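You operate a simulated robot arm through the tools that you are given. There is no shell and no other tool. Be economical: measure what you need, move in short steps, check, and stop when the job is done.

Carry out the task below with a simulated robot arm. There is one attempt and no reset: what you move stays moved.

TASK
Stand the tie bar nut beside the oil jug. It goes on the side that lies toward x +0.6, y +0.8 (a direction in the base frame), with about 3 cm between them.
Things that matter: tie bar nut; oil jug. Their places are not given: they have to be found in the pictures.

It is judged by the outcome, as a careful person would: the job done as asked, and still so three seconds after it is handed in. It fails if anything else is knocked over, pushed out of place, dropped, spilled or broken.

THE ROBOT
A 7-joint arm with a two-finger parallel gripper, fixed in place. Base frame: the origin is at the foot of the arm, x ahead of it, y to its left, z up; the work surface is at about z = 0.86. Lengths are in m, angles in rad, forces in N, time in s.
With the tool pointing down near the work surface it reaches from about 0.3 to 0.7 m from the base axis. Its first joint turns from -1.152 to 1.152 rad. Payload 1.57 kg.
Tool frame: the origin (TCP) lies between the finger pads and is the grasp point; the fingertips stand 0.03 m ahead of it; z points along the fingers, y is the line along which they close. The gripper opens to 0.11 m. The fingers are 0.024 m wide and 0.012 m thick; the gripper's body (0.048 by 0.112 m) begins 0.078 m behind the TCP.
Orientation is that of the tool frame in the base frame, as a unit quaternion [x, y, z, w]. With the fingers straight down and closing along the base's y, the tool's x points along the base's -x, its y along +y and its z along -z.

THE INTERFACE
- The arm moves only by the tool step_arm. Its argument "targets" is a list of rows, each an object of numbers (a shift or turn left out is 0, a gripper value left out holds the last): "x", "y", "z": the shift along the base's x, y, z in units of 150 mm (1.0 is 150 mm); "rx", "ry", "rz": the turn, a rotation vector about the base's x, y, z in units of 180 degrees (1.0 is 180 degrees); "grip": the closure, from 0 (fully open) to 1 (shut). In form: [{"x": .., "y": .., "z": .., "rx": .., "ry": .., "rz": .., "grip": ..}, ...]. A call has 1 to 10 rows; each row is the pose to reach, as a shift and turn from the pose commanded when the call began. A call with a number of a shift or a turn outside -1 to 1 is refused whole. A row lasts 0.2 s, in which the tool goes at most 0.05 m and 0.15 rad; a call with a longer step from one row to the next is refused whole, and so is a gripper value outside its range. A pose out of reach is approached as far as the arm can. The call stops where the force on the tool passes 40 N (or 10 N more than at its start, if that is more) or the arm is blocked; 0.2 s more then pass. The fingers move at their own pace (about 0.108 m/s each) and stop on an object; they squeeze with about 43 N. The grip force told is the motor's: it shows also when the fingers shut on nothing. Time passes only in rows, and 0.2 s behind the last, so rows that repeat a pose let the fingers close. It gives the time, the measured TCP pose, the force on the tool (base axes), the opening and the grip force at its end, in the units of the frame above (readings bear some noise), and new pictures: "views" is both (left out), scene, wrist or none.
- Cameras (640 x 400 px; columns grow to the right, rows downward): "scene" is fixed at [0.1784, -0.4132, 1.3884]; the picture's right is [0.57, -0.82, 0.00], its down [-0.58, -0.40, -0.71] and it looks along [0.58, 0.40, -0.71] (base axes); focal length 314 px, centre (320, 200). "wrist" rides on the gripper at [-0.036, 0, -0.08] in the tool frame; the picture's right is [0.00, -1.00, 0.00], its down [0.97, 0.00, -0.24] and it looks along [0.24, 0.00, 0.97] (tool axes); focal length 218 px, centre (320, 200).
- measure_at(camera, pixels): for up to 12 pixels [column, row] of the newest picture of that camera ("zoom" is the newest enlarged one), the place [x, y, z] in the base frame of the surface seen there, good to about 0.003 m. No time passes.
- enlarge(camera, box): a new picture of the part [left, top, right, bottom] of that camera's present view, enlarged. No time passes.
- close_job(): hands the job in; it is judged then, once.

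Work in short steps. Measure before you move; look again where a grasp or a placing could have gone wrong, and mend it. You have 60 turns and 120 pictures in all, the two below and enlarged ones among them. Open the gripper and draw the arm clear of the work before you hand the job in, unless the task says otherwise; then end with one line.

The tools are called after "Request:" by a JSON object that holds its "name" and its "arguments". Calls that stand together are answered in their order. step_arm: Moves the arm, as the interface text tells. Its arguments: {"type":"object","properties":{"targets":{"type":"array"},"views":{"type":"string","enum":["both","scene","wrist","none"]}},"required":["targets"]} The other tools are called the same way: measure_at (camera, pixels) gives the place of the surface under pixels of a picture; enlarge (camera, box) takes an enlarged picture of a part of a camera's view; close_job () hands the job in.

At the start:

```text
time: 0.0
position: [0.3447, -0.197, 1.1259]
tcp_rot: [0.0, 1.0, 0.0, 0.0]
contact_force: [0.0, 1.0, 0.1]
finger_gap: 0.1097
gripper_force: 0.0
```

scene: 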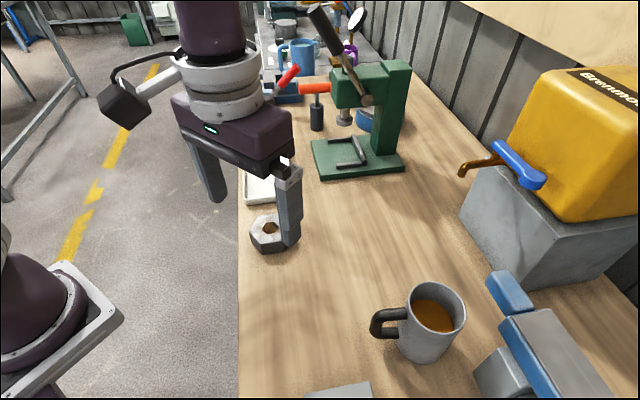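
wrist: 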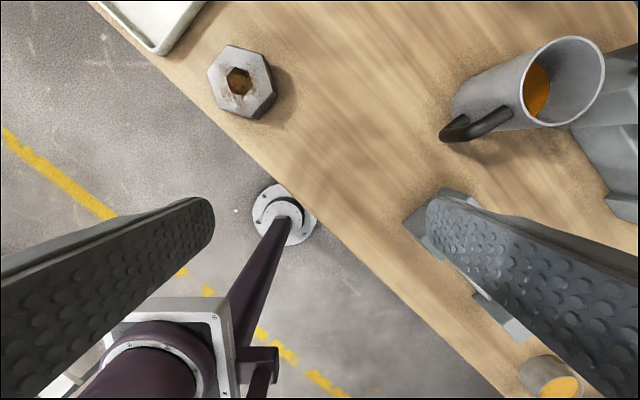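

The hex nut shows at scene (268,233). Jug candidates are the grey vessel with amber liquid at (430,320) and a blue one at (300,55). I'll enlarge and measure.

Request:
{"name": "enlarge", "arguments": {"camera": "scene", "box": [230, 0, 420, 120]}}

Request:
{"name": "enlarge", "arguments": {"camera": "scene", "box": [340, 240, 640, 400]}}

Request:
{"name": "measure_at", "arguments": {"camera": "scene", "pixels": [[262, 220], [270, 228], [255, 235], [283, 250], [262, 252], [300, 55], [437, 290], [420, 360], [464, 310], [380, 325], [405, 310], [300, 290]]}}

Request:
{"name": "measure_at", "arguments": {"camera": "wrist", "pixels": [[232, 46], [268, 64], [276, 95], [247, 115], [215, 98], [209, 72], [238, 82], [570, 40], [604, 75], [525, 85], [545, 122], [450, 130]]}}

```text
3.33 times, centred on (325, 60) of scene
```

zoom: 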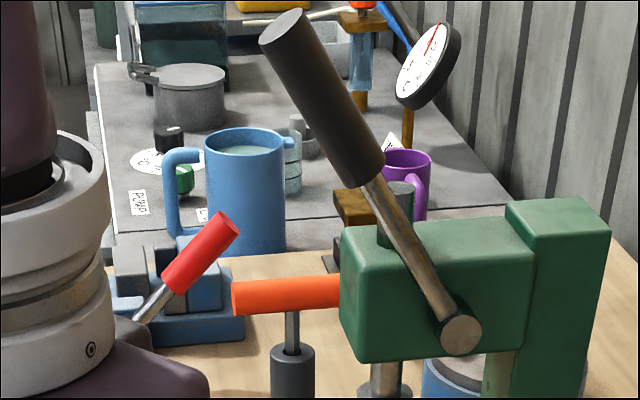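

```text
2.13 times, centred on (490, 320) of scene
```

zoom: 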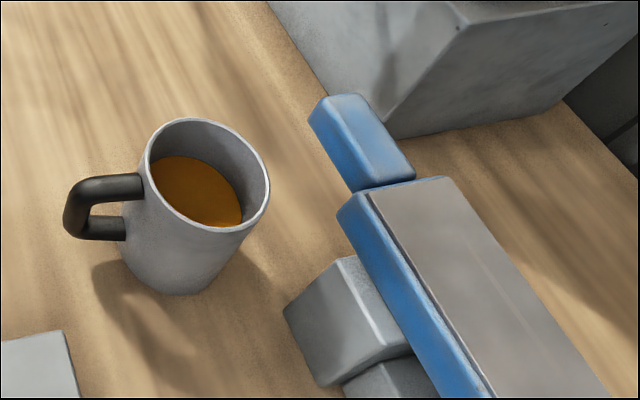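

```text
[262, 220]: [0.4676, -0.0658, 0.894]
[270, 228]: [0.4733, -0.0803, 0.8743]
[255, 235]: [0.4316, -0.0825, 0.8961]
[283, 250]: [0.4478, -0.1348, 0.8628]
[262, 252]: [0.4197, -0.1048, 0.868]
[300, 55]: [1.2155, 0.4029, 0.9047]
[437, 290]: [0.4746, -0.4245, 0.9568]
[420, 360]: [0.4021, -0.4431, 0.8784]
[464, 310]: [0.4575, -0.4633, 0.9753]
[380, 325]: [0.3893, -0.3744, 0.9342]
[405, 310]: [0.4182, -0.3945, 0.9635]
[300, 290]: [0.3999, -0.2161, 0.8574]
```

```text
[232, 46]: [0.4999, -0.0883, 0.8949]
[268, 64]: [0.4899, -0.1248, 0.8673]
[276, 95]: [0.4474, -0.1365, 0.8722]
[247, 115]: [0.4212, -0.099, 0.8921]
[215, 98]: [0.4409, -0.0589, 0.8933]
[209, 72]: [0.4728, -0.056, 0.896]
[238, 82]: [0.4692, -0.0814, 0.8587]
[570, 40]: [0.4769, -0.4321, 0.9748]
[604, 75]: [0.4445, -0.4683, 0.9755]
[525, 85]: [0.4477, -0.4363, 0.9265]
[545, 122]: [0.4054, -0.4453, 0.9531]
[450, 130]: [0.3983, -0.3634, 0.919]
```

Request:
{"name": "enlarge", "arguments": {"camera": "wrist", "box": [190, 30, 302, 130]}}

Request:
{"name": "measure_at", "arguments": {"camera": "wrist", "pixels": [[550, 385], [560, 395], [480, 300], [430, 225]]}}

Request:
{"name": "measure_at", "arguments": {"camera": "scene", "pixels": [[414, 290], [437, 284], [455, 290], [466, 312], [455, 331], [430, 333], [410, 318], [408, 350], [425, 361], [440, 352], [372, 325], [345, 390]]}}

```text
4.00 times, centred on (246, 80) of wrist
```

zoom: 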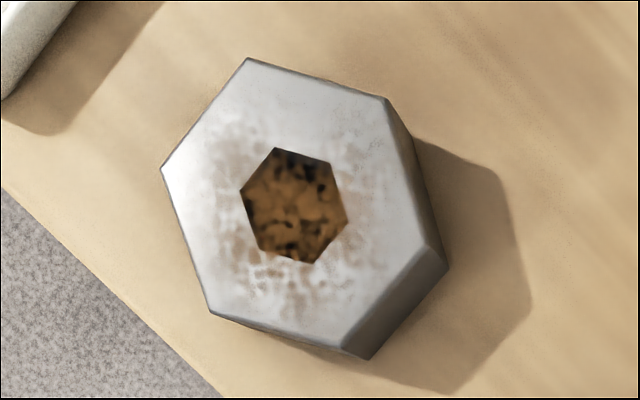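

```text
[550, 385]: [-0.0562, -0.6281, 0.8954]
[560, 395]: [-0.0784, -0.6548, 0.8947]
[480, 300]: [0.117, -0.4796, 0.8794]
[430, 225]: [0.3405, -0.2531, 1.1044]
```

```text
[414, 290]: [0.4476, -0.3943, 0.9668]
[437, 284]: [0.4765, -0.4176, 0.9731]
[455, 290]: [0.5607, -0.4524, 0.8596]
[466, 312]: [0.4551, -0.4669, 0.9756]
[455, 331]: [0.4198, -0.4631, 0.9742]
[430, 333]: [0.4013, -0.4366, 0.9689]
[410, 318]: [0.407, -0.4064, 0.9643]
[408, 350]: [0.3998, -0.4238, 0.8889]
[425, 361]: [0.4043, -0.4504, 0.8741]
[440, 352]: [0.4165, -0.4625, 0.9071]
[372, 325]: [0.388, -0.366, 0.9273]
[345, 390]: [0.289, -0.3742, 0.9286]
```

Request:
{"name": "measure_at", "arguments": {"camera": "zoom", "pixels": [[250, 64], [382, 102], [422, 245], [342, 345], [214, 310], [168, 170]]}}

Request:
{"name": "measure_at", "arguments": {"camera": "wrist", "pixels": [[233, 47], [256, 56], [263, 81], [249, 99], [227, 93], [219, 72], [206, 30], [330, 50], [350, 150]]}}

```text
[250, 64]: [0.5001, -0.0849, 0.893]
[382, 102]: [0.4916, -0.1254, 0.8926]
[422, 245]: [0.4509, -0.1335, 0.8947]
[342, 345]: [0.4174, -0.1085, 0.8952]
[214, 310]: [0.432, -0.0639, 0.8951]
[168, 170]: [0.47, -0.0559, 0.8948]
```

```text
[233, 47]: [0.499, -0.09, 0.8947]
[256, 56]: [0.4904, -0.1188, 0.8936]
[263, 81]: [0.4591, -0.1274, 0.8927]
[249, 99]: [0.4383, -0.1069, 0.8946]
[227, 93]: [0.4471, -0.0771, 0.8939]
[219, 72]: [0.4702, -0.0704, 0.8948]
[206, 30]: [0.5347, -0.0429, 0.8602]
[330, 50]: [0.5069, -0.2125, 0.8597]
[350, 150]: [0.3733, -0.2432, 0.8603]
```

Request:
{"name": "measure_at", "arguments": {"camera": "wrist", "pixels": [[155, 50], [165, 45], [190, 15], [200, 5], [175, 50]]}}

Request:
{"name": "measure_at", "arguments": {"camera": "scene", "pixels": [[470, 166], [463, 172], [470, 185], [462, 215], [520, 283], [535, 185], [487, 280], [510, 312], [500, 320], [480, 375]]}}

```text
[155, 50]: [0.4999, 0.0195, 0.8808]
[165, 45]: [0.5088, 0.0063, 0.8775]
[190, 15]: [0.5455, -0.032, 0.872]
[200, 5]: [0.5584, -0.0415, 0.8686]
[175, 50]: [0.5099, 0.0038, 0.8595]
```

```text
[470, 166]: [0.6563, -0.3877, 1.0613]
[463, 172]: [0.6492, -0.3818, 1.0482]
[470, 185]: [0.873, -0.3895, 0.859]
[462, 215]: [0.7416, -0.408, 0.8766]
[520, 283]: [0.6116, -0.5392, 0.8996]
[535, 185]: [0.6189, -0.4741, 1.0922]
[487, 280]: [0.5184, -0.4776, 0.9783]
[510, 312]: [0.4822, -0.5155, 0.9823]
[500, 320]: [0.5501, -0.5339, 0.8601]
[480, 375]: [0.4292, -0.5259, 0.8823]
```

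The grey jug is centred near (0.438,-0.430), r≈0.039. The nut is centred near (0.460,-0.095), top z 0.895, with a pair of flats along 105°. I'll go above the nut, yawed 15.4°.

Request:
{"name": "step_arm", "arguments": {"targets": [{"x": 0.154, "y": 0.135, "z": -0.168, "rz": 0.017, "grip": 0}, {"x": 0.308, "y": 0.271, "z": -0.336, "rz": 0.034}, {"x": 0.462, "y": 0.406, "z": -0.504, "rz": 0.051}, {"x": 0.617, "y": 0.542, "z": -0.672, "rz": 0.068}, {"x": 0.771, "y": 0.677, "z": -0.84, "rz": 0.0856}, {"x": 0.771, "y": 0.677, "z": -0.84, "rz": 0.0856}]}}

```text
time: 1.4
position: [0.4586, -0.0951, 1.0019]
tcp_rot: [-0.134, 0.991, 0.0, 0.0]
contact_force: [0.6, 0.3, -0.6]
finger_gap: 0.1103
gripper_force: 0.1
```

scene: 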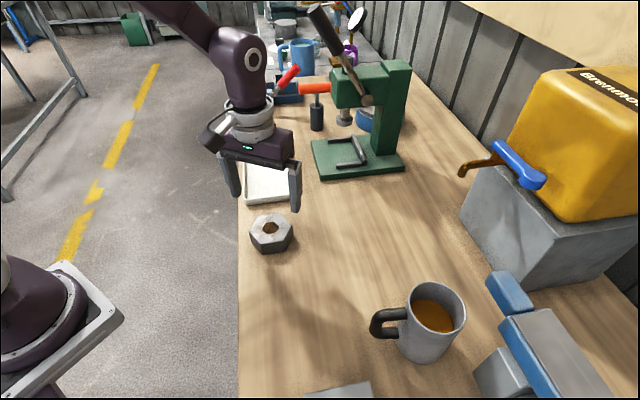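
wrist: 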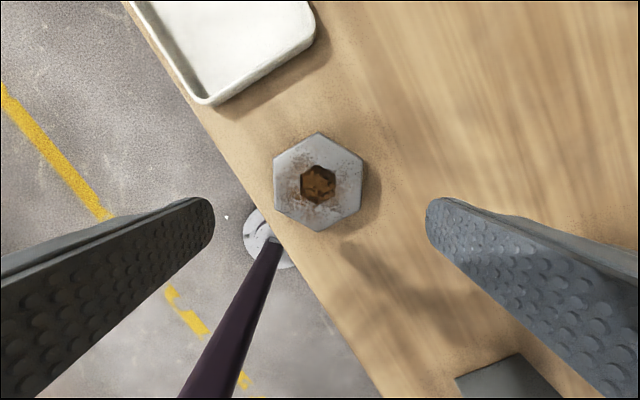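

The nut is centred at column 318 and its flats are square to the fingers. I'll re-measure its vertices.

Request:
{"name": "measure_at", "arguments": {"camera": "wrist", "pixels": [[318, 135], [360, 157], [359, 207], [318, 229], [277, 207], [276, 157]]}}

```text
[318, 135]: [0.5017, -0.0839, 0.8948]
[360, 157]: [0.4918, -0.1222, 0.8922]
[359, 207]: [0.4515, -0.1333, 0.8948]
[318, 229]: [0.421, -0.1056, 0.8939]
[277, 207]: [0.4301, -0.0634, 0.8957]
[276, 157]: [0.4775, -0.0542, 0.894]
```

Centre ≈ (0.462,-0.094). I'll descend to z≈0.896 and close.

Request:
{"name": "step_arm", "arguments": {"targets": [{"x": 0.015, "y": 0.007, "z": -0.2}, {"x": 0.015, "y": 0.007, "z": -0.4}, {"x": 0.015, "y": 0.007, "z": -0.56}, {"x": 0.015, "y": 0.007, "z": -0.69}, {"x": 0.015, "y": 0.007, "z": -0.69}, {"x": 0.015, "y": 0.007, "z": -0.69, "grip": 1}, {"x": 0.015, "y": 0.007, "z": -0.69, "grip": 1}, {"x": 0.015, "y": 0.007, "z": -0.69, "grip": 1}, {"x": 0.015, "y": 0.007, "z": -0.69, "grip": 1}]}}

```text
time: 3.4
position: [0.4609, -0.0966, 0.8983]
tcp_rot: [-0.134, 0.991, 0.0, 0.001]
contact_force: [0.5, 0.1, 0.0]
finger_gap: 0.0854
gripper_force: 42.7
```

scene: 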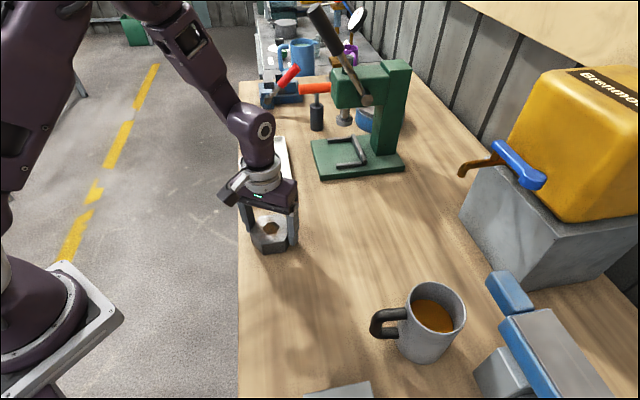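
wrist: 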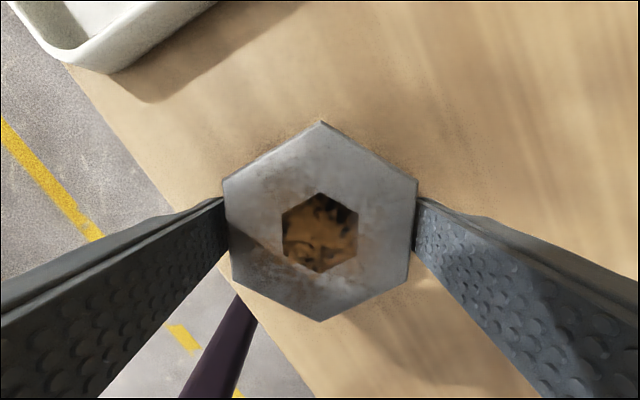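

Gap is 0.085, wider than the top face I measured (~0.075). I'll check the grip closely before lifting.

Request:
{"name": "enlarge", "arguments": {"camera": "scene", "box": [220, 170, 320, 270]}}

Request:
{"name": "measure_at", "arguments": {"camera": "wrist", "pixels": [[321, 126], [410, 182], [403, 275], [321, 316], [238, 275], [228, 185], [228, 230], [411, 230], [320, 240]]}}

```text
4.00 times, centred on (270, 220) of scene
```

zoom: 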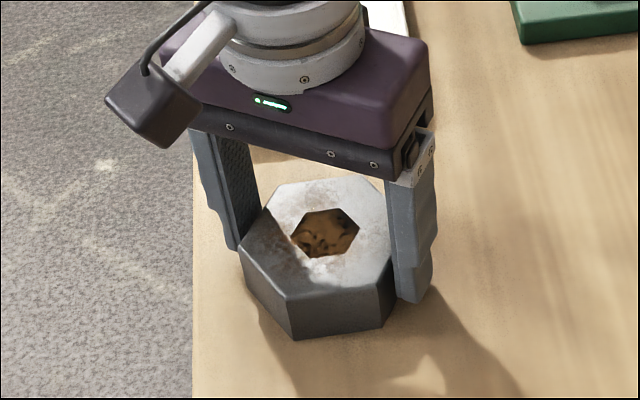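

```text
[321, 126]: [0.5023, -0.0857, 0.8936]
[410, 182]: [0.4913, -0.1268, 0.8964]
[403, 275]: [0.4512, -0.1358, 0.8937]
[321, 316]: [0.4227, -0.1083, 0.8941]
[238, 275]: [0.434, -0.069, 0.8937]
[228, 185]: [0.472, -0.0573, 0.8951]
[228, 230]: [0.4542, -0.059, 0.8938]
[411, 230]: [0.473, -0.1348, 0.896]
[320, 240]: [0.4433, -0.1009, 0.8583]
```

Request:
{"name": "measure_at", "arguments": {"camera": "zoom", "pixels": [[120, 110], [155, 145], [145, 90], [190, 110], [200, 50], [265, 100], [150, 50], [410, 290], [420, 60]]}}

```text
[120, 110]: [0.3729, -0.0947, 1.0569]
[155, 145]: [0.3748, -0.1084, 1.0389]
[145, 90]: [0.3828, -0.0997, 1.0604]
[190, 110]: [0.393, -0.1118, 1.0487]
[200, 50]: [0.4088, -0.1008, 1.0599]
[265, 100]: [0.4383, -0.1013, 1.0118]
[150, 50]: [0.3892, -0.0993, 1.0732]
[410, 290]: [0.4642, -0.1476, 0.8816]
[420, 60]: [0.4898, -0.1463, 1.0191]
```

The grip is good (nut flats ≈0.08) and the tool's side box will clear the jug rim. I'll lift 12 cm and start across.

Request:
{"name": "step_arm", "arguments": {"targets": [{"z": 0.15, "grip": 1}, {"z": 0.35}, {"z": 0.55}, {"z": 0.8}, {"z": 0.8, "x": 0.05, "y": -0.15}, {"z": 0.8, "x": 0.1, "y": -0.35, "rz": 0.01}, {"z": 0.8, "x": 0.15, "y": -0.55, "rz": 0.02}, {"z": 0.8, "x": 0.2, "y": -0.75, "rz": 0.03}, {"z": 0.8, "x": 0.25, "y": -0.95, "rz": 0.043}, {"z": 0.8, "x": 0.25, "y": -0.95, "rz": 0.043}]}}

```text
time: 5.6
position: [0.5001, -0.2379, 1.0175]
tcp_rot: [-0.2, 0.98, 0.0, 0.0]
contact_force: [-0.3, -0.6, -0.4]
finger_gap: 0.0
gripper_force: 22.1
```

scene: 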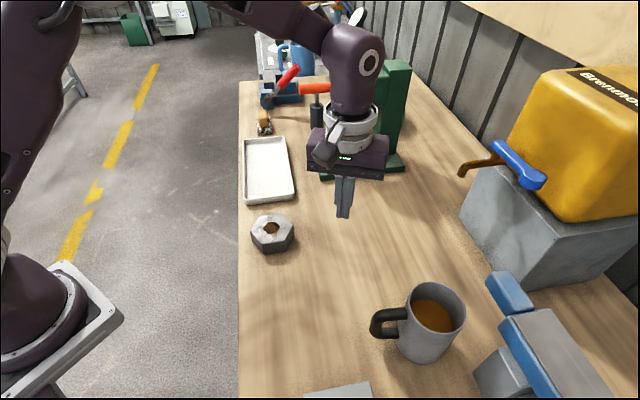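
wrist: 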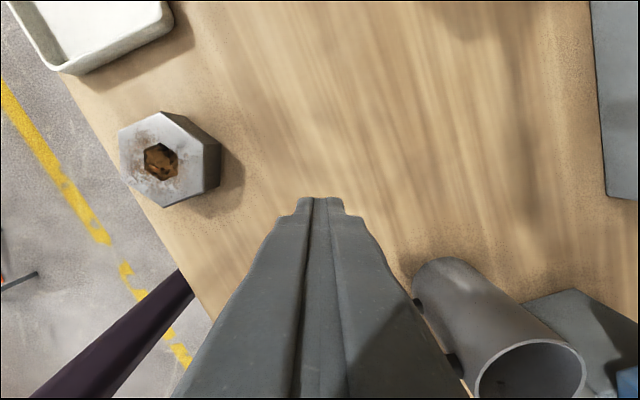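

The gripper came up empty (gap 0) and the nut is still standing at scene (272,233). I'll inspect its shape to see why it slipped.

Request:
{"name": "enlarge", "arguments": {"camera": "scene", "box": [240, 203, 304, 263]}}

Request:
{"name": "measure_at", "arguments": {"camera": "zoom", "pixels": [[290, 468], [290, 320], [100, 200], [300, 300], [470, 280], [120, 300], [290, 390]]}}

Request:
{"name": "enlarge", "arguments": {"camera": "wrist", "box": [90, 90, 250, 220]}}

```text
6.67 times, centred on (272, 233) of scene
```

zoom: 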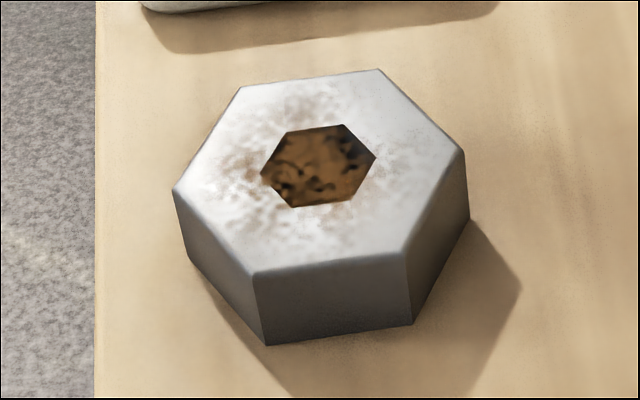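

```text
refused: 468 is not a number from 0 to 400
```

```text
3.08 times, centred on (170, 155) of wrist
```

zoom: 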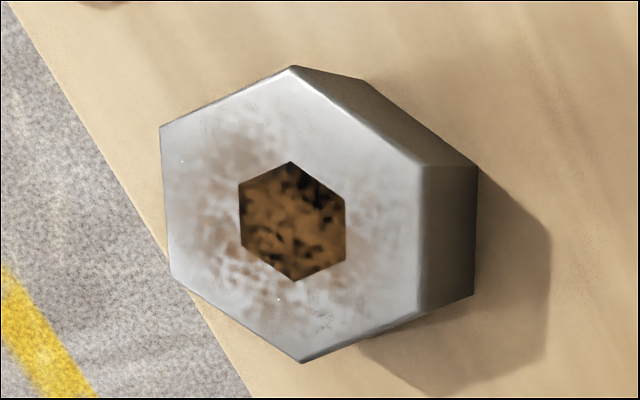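

The flats are straight and the nut has a through hole. It is probably heavy (~1.3 kg) and slipped out of a high, quick lift. I'll return above it and retry lower and slower.

Request:
{"name": "step_arm", "arguments": {"targets": [{"x": -0.05, "y": 0.2, "rz": -0.01, "grip": 0}, {"x": -0.1, "y": 0.4, "rz": -0.02}, {"x": -0.15, "y": 0.6, "rz": -0.03}, {"x": -0.2, "y": 0.8, "rz": -0.04}, {"x": -0.25, "y": 0.95, "rz": -0.043}, {"x": -0.25, "y": 0.95, "rz": -0.043}], "views": "wrist"}}

```text
time: 7.0
position: [0.4611, -0.0936, 1.017]
tcp_rot: [-0.134, 0.991, 0.0, 0.0]
contact_force: [0.7, 0.4, 0.8]
finger_gap: 0.1099
gripper_force: 0.0
```

wrist: 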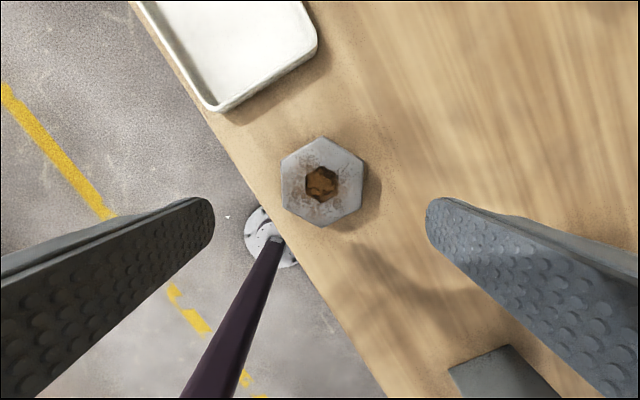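

Request:
{"name": "enlarge", "arguments": {"camera": "wrist", "box": [272, 133, 372, 233]}}

Request:
{"name": "measure_at", "arguments": {"camera": "wrist", "pixels": [[323, 139], [362, 160], [360, 207], [320, 225], [283, 206], [282, 160], [322, 185]]}}

```text
4.00 times, centred on (322, 183) of wrist
```

zoom: 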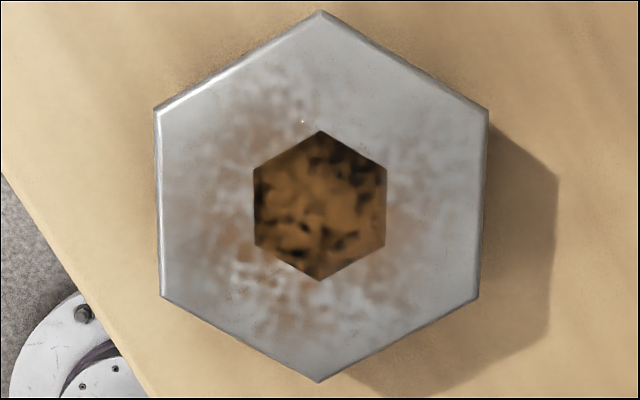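

```text
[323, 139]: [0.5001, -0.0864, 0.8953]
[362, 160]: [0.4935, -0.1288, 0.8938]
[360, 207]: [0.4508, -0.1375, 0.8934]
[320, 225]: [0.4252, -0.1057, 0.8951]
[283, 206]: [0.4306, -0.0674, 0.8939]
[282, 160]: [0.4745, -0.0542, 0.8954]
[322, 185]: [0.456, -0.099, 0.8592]
```

Nut centre is (0.4625,-0.0967). I'll descend with a small correction to tips just above the table, then close.

Request:
{"name": "step_arm", "arguments": {"targets": [{"x": 0.01, "y": -0.018, "z": -0.25, "grip": 0}, {"x": 0.01, "y": -0.018, "z": -0.5}, {"x": 0.01, "y": -0.018, "z": -0.7}, {"x": 0.01, "y": -0.018, "z": -0.8}, {"x": 0.01, "y": -0.018, "z": -0.835}, {"x": 0.01, "y": -0.018, "z": -0.835}, {"x": 0.01, "y": -0.018, "z": -0.835, "grip": 1}, {"x": 0.01, "y": -0.018, "z": -0.835, "grip": 1}, {"x": 0.01, "y": -0.018, "z": -0.835, "grip": 1}, {"x": 0.01, "y": -0.018, "z": -0.835, "grip": 1}], "views": "none"}}

Request:
{"name": "step_arm", "arguments": {"targets": [{"z": 0.0, "grip": 1}, {"z": 0.01}, {"z": 0.02}, {"z": 0.035}, {"z": 0.05}, {"z": 0.065}, {"z": 0.08}]}}

```text
time: 9.2
position: [0.4646, -0.0982, 0.8909]
tcp_rot: [-0.134, 0.991, 0.0, 0.0]
contact_force: [0.2, 0.7, -0.1]
finger_gap: 0.0857
gripper_force: 43.2
```

```text
time: 10.8
position: [0.4635, -0.0957, 0.9041]
tcp_rot: [-0.134, 0.991, 0.001, 0.0]
contact_force: [0.2, 0.2, -10.4]
finger_gap: 0.0854
gripper_force: 43.5
```

scene: 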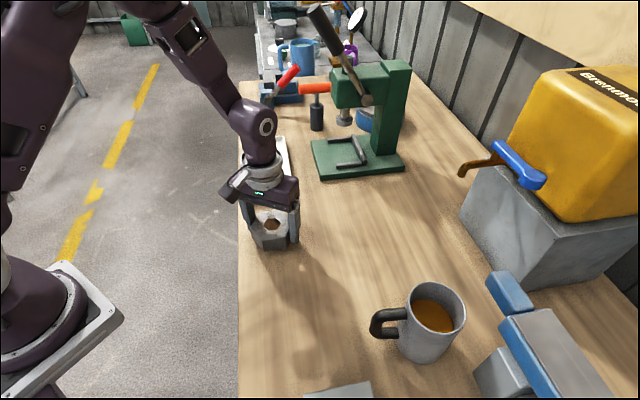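
wrist: 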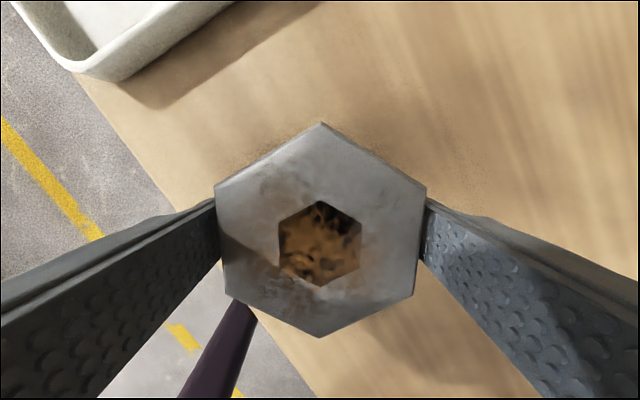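

The tool now carries 10.4 N and the nut is rising. I'll hold and check for slip.

Request:
{"name": "measure_at", "arguments": {"camera": "wrist", "pixels": [[321, 150], [260, 230], [390, 230], [321, 320]]}}

Request:
{"name": "step_arm", "arguments": {"targets": [{"z": 0.0, "grip": 1}, {"z": 0.0}, {"z": 0.0}, {"z": 0.0}], "views": "wrist"}}

Request:
{"name": "measure_at", "arguments": {"camera": "wrist", "pixels": [[321, 150], [260, 230], [390, 230], [321, 320]]}}

```text
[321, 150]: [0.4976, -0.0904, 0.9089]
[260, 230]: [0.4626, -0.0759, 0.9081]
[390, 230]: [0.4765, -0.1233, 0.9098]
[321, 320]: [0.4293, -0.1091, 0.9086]
```

```text
time: 11.8
position: [0.4626, -0.0973, 0.9033]
tcp_rot: [-0.133, 0.991, 0.0, 0.0]
contact_force: [-0.1, 0.4, -11.1]
finger_gap: 0.0856
gripper_force: 42.6
```

wrist: 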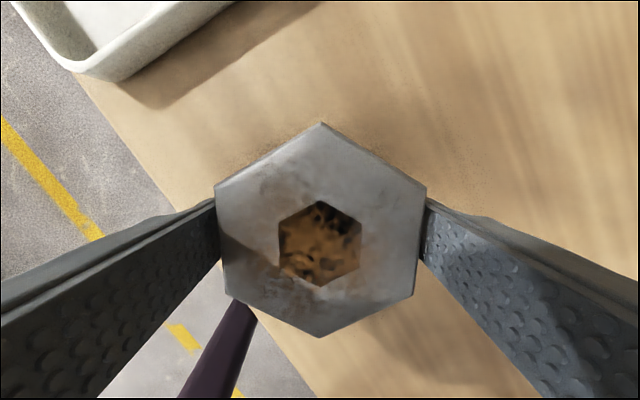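

```text
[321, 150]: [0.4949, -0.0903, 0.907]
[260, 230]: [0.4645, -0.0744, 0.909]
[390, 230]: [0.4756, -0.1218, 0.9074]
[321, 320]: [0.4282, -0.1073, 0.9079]
```

The grip holds steadily. I'll raise 3 cm more and travel gently.

Request:
{"name": "step_arm", "arguments": {"targets": [{"z": 0.05, "grip": 1}, {"z": 0.12}, {"z": 0.18, "x": 0.01, "y": -0.05}, {"z": 0.2, "x": 0.025, "y": -0.14}, {"z": 0.2, "x": 0.045, "y": -0.26, "rz": 0.005}, {"z": 0.2, "x": 0.07, "y": -0.39, "rz": 0.01}, {"z": 0.2, "x": 0.095, "y": -0.52, "rz": 0.015}, {"z": 0.2, "x": 0.115, "y": -0.64, "rz": 0.02}, {"z": 0.2, "x": 0.13, "y": -0.74, "rz": 0.022}, {"z": 0.2, "x": 0.14, "y": -0.8, "rz": 0.023}]}}

```text
time: 14.0
position: [0.485, -0.2181, 0.9349]
tcp_rot: [-0.17, 0.985, 0.001, 0.001]
contact_force: [-0.5, -0.3, -11.5]
finger_gap: 0.0857
gripper_force: 43.1
```

scene: 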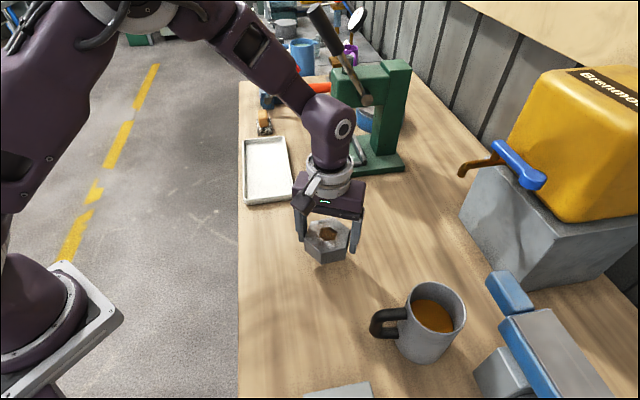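
wrist: 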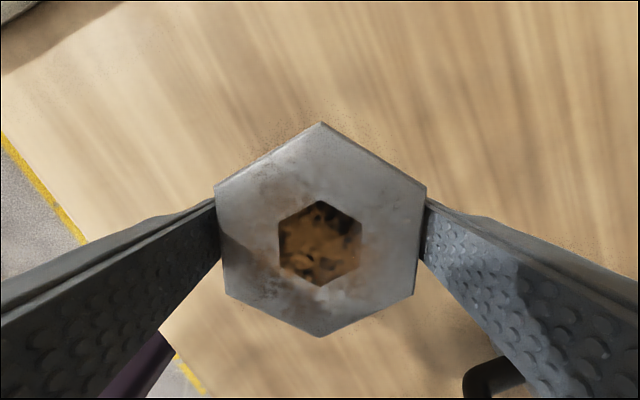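

Still held (11.5 N). I'll continue to above the target and re-measure the jug from the scene view.

Request:
{"name": "step_arm", "arguments": {"targets": [{"x": 0.01, "y": -0.06, "grip": 1}, {"x": 0.025, "y": -0.15, "rz": 0.005}, {"x": 0.045, "y": -0.27, "rz": 0.01}, {"x": 0.07, "y": -0.4, "rz": 0.015}, {"x": 0.09, "y": -0.53, "rz": 0.018}, {"x": 0.11, "y": -0.65, "rz": 0.02}, {"x": 0.125, "y": -0.74, "rz": 0.02}, {"x": 0.135, "y": -0.8, "rz": 0.02}, {"x": 0.14, "y": -0.82, "rz": 0.02}, {"x": 0.14, "y": -0.82, "rz": 0.02}]}}

Request:
{"name": "enlarge", "arguments": {"camera": "scene", "box": [350, 200, 510, 380]}}

```text
time: 16.2
position: [0.5059, -0.3401, 0.9325]
tcp_rot: [-0.201, 0.98, 0.0, 0.0]
contact_force: [-0.1, 0.3, -10.9]
finger_gap: 0.0855
gripper_force: 43.3
```

scene: 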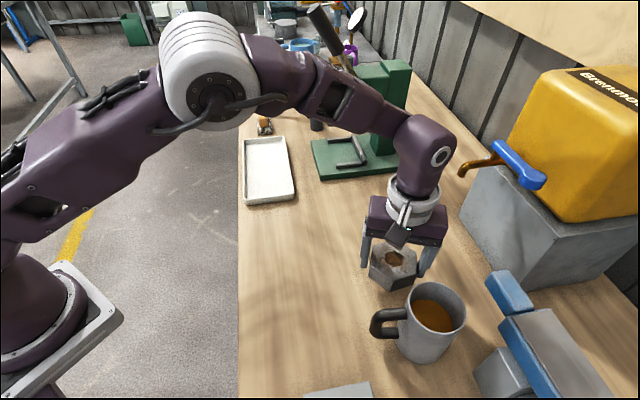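
wrist: 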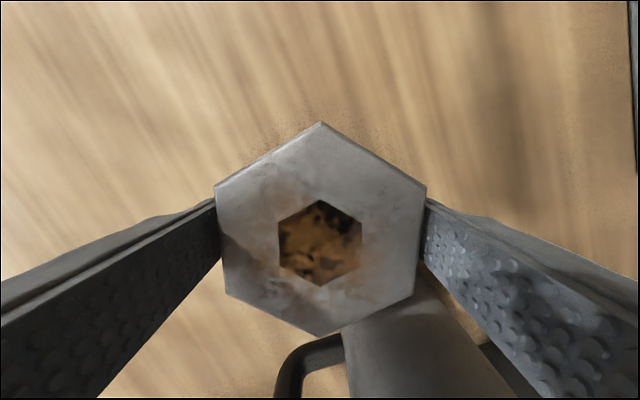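

```text
2.22 times, centred on (430, 290) of scene
```

zoom: 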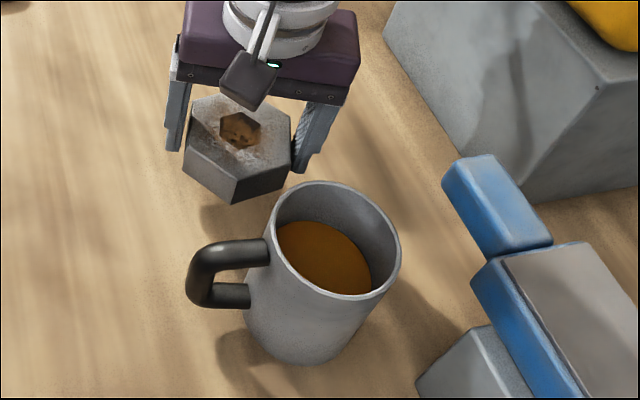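

Request:
{"name": "measure_at", "arguments": {"camera": "zoom", "pixels": [[272, 222], [290, 191], [330, 183], [375, 205], [397, 245], [385, 285], [350, 296], [300, 275], [255, 330], [300, 362], [340, 350], [315, 330]]}}

Request:
{"name": "measure_at", "arguments": {"camera": "wrist", "pixels": [[321, 127], [422, 187], [412, 292], [321, 332], [229, 292], [219, 188], [360, 345], [400, 320], [425, 300]]}}

```text
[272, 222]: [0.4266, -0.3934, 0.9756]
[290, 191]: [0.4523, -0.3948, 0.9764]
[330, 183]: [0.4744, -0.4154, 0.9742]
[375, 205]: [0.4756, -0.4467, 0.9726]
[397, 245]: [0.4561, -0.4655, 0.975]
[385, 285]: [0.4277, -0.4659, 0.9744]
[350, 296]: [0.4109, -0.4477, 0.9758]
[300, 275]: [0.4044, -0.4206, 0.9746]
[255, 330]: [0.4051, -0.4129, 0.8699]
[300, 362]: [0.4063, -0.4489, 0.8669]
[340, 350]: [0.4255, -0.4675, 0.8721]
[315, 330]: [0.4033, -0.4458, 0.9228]
```

```text
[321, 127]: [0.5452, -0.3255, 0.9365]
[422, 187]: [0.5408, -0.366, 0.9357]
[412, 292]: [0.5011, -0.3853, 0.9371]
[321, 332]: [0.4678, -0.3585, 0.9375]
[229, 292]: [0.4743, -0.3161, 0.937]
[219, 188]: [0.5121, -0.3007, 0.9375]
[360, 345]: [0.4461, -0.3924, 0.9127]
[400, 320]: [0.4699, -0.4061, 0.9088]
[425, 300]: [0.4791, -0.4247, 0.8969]
```

The jug centre is (0.441,-0.431) and the nut centre (0.507,-0.342): 0.111 m apart at 53.6°, so about a 3 cm gap. I'll lower gently about 41 mm.

Request:
{"name": "step_arm", "arguments": {"targets": [{"z": -0.04, "grip": 1}, {"z": -0.1}, {"z": -0.16}, {"z": -0.21}, {"z": -0.235}, {"z": -0.25}, {"z": -0.26}, {"z": -0.268}, {"z": -0.268}]}}

Request:
{"name": "measure_at", "arguments": {"camera": "wrist", "pixels": [[321, 150], [260, 230], [390, 230], [321, 320]]}}

```text
time: 18.2
position: [0.5041, -0.3401, 0.8928]
tcp_rot: [-0.201, 0.98, 0.0, 0.0]
contact_force: [0.9, 0.4, -10.9]
finger_gap: 0.0858
gripper_force: 42.6
```

scene: 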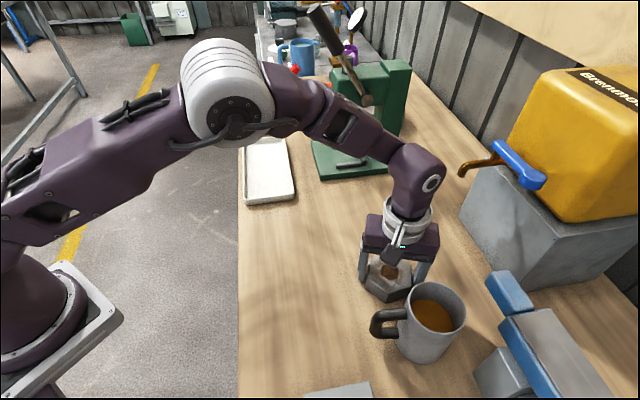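
wrist: 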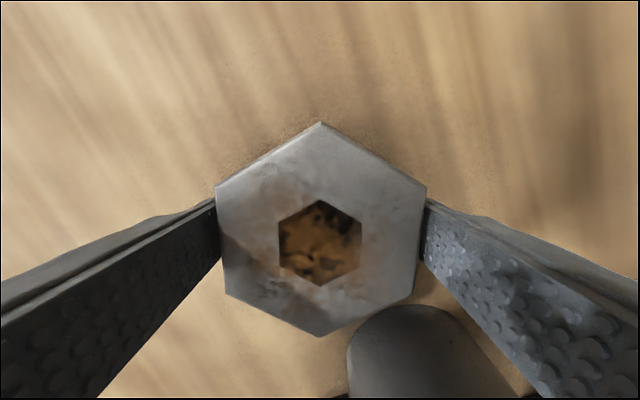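

```text
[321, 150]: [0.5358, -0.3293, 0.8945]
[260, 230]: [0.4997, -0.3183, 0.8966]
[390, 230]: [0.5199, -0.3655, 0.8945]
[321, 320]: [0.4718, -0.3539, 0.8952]
```

Still carrying full weight, and the top at 0.895 shows it within a millimetre or so of the table. I'll lower in tiny steps until the load comes off.

Request:
{"name": "step_arm", "arguments": {"targets": [{"z": -0.005, "grip": 1}, {"z": -0.01}, {"z": -0.01}], "views": "none"}}

```text
time: 19.0
position: [0.5061, -0.3407, 0.8905]
tcp_rot: [-0.2, 0.98, -0.001, 0.0]
contact_force: [-0.1, -1.0, -11.2]
finger_gap: 0.0856
gripper_force: 42.9
```

Request:
{"name": "step_arm", "arguments": {"targets": [{"z": -0.006, "grip": 1}, {"z": -0.01}, {"z": -0.01}], "views": "none"}}

```text
time: 19.8
position: [0.5055, -0.3397, 0.8913]
tcp_rot: [-0.201, 0.98, -0.001, 0.0]
contact_force: [-3.3, 0.8, 3.1]
finger_gap: 0.0859
gripper_force: 42.5
```

The load reads +3 N, so the nut is on the table. Opening, then rising straight up.

Request:
{"name": "step_arm", "arguments": {"targets": [{"grip": 0.1}, {"grip": 0}, {"grip": 0}, {"grip": 0, "z": 0.05}, {"z": 0.2}, {"z": 0.4}, {"z": 0.6}, {"z": 0.8}, {"z": 1.0}]}}

```text
time: 21.8
position: [0.5052, -0.3421, 1.0429]
tcp_rot: [-0.201, 0.98, 0.0, 0.001]
contact_force: [-0.2, 0.1, 0.0]
finger_gap: 0.1101
gripper_force: 0.2
```

scene: 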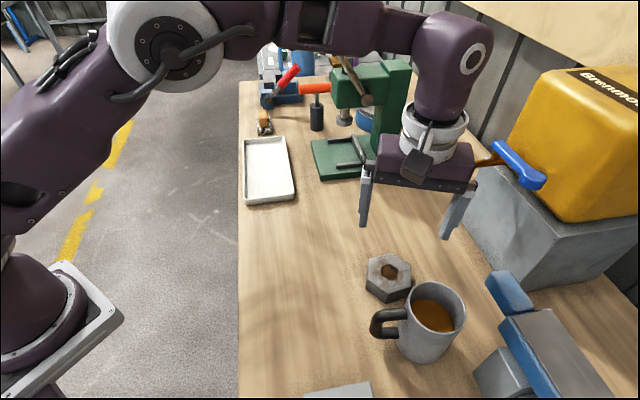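
wrist: 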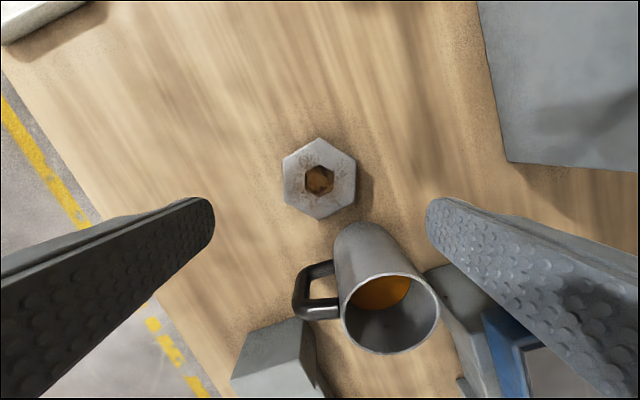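

Released cleanly. I'll draw back toward +y and measure the result.

Request:
{"name": "measure_at", "arguments": {"camera": "wrist", "pixels": [[319, 140], [354, 159], [352, 202], [318, 217], [285, 200], [284, 158]]}}

Request:
{"name": "step_arm", "arguments": {"targets": [{"x": -0.05, "y": 0.2, "z": 0.1}, {"x": -0.15, "y": 0.4, "z": 0.2}, {"x": -0.25, "y": 0.6, "z": 0.3}, {"x": -0.35, "y": 0.8, "z": 0.3}, {"x": -0.45, "y": 1.0, "z": 0.3}, {"x": -0.45, "y": 1.0, "z": 0.3}], "views": "scene"}}

Request:
{"name": "measure_at", "arguments": {"camera": "scene", "pixels": [[414, 292], [437, 284], [458, 294], [464, 310], [453, 331], [430, 331], [410, 316]]}}

```text
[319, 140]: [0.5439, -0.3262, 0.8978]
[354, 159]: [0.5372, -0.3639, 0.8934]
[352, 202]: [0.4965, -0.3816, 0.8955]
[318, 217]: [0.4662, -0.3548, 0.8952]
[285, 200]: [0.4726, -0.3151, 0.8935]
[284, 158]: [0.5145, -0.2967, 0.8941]
```

```text
time: 23.2
position: [0.4382, -0.1896, 1.0863]
tcp_rot: [-0.2, 0.98, 0.0, 0.0]
contact_force: [0.5, -0.7, 0.3]
finger_gap: 0.1101
gripper_force: 0.0
```

scene: 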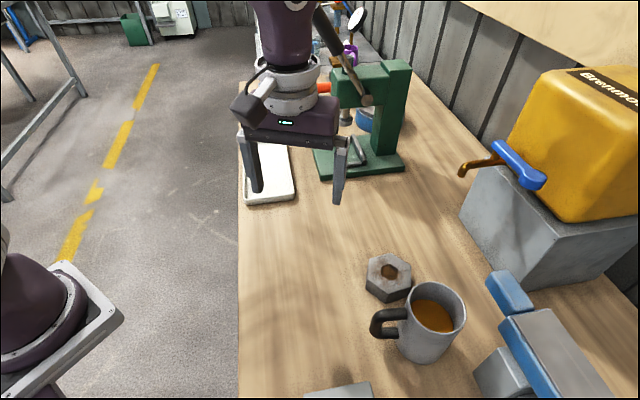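

```text
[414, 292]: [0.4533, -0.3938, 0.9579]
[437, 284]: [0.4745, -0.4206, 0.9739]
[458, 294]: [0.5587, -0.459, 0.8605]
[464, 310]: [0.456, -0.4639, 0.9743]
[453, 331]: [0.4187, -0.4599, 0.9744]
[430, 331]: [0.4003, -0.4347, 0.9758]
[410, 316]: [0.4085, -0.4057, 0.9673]
```

The nut stands at (0.505,-0.340), 0.112 m from the jug axis at 55°, a gap of about 3 cm. The jug hasn't moved and the arm is clear.

Request:
{"name": "close_job", "arguments": {}}

```text
The job is handed in.
```

The tie bar nut stands flat beside the oil jug, on the asked side (55° measured against 53° asked), with a gap of about 3 cm; my first grip slipped, leaving the nut upright where it was, and nothing else was disturbed.
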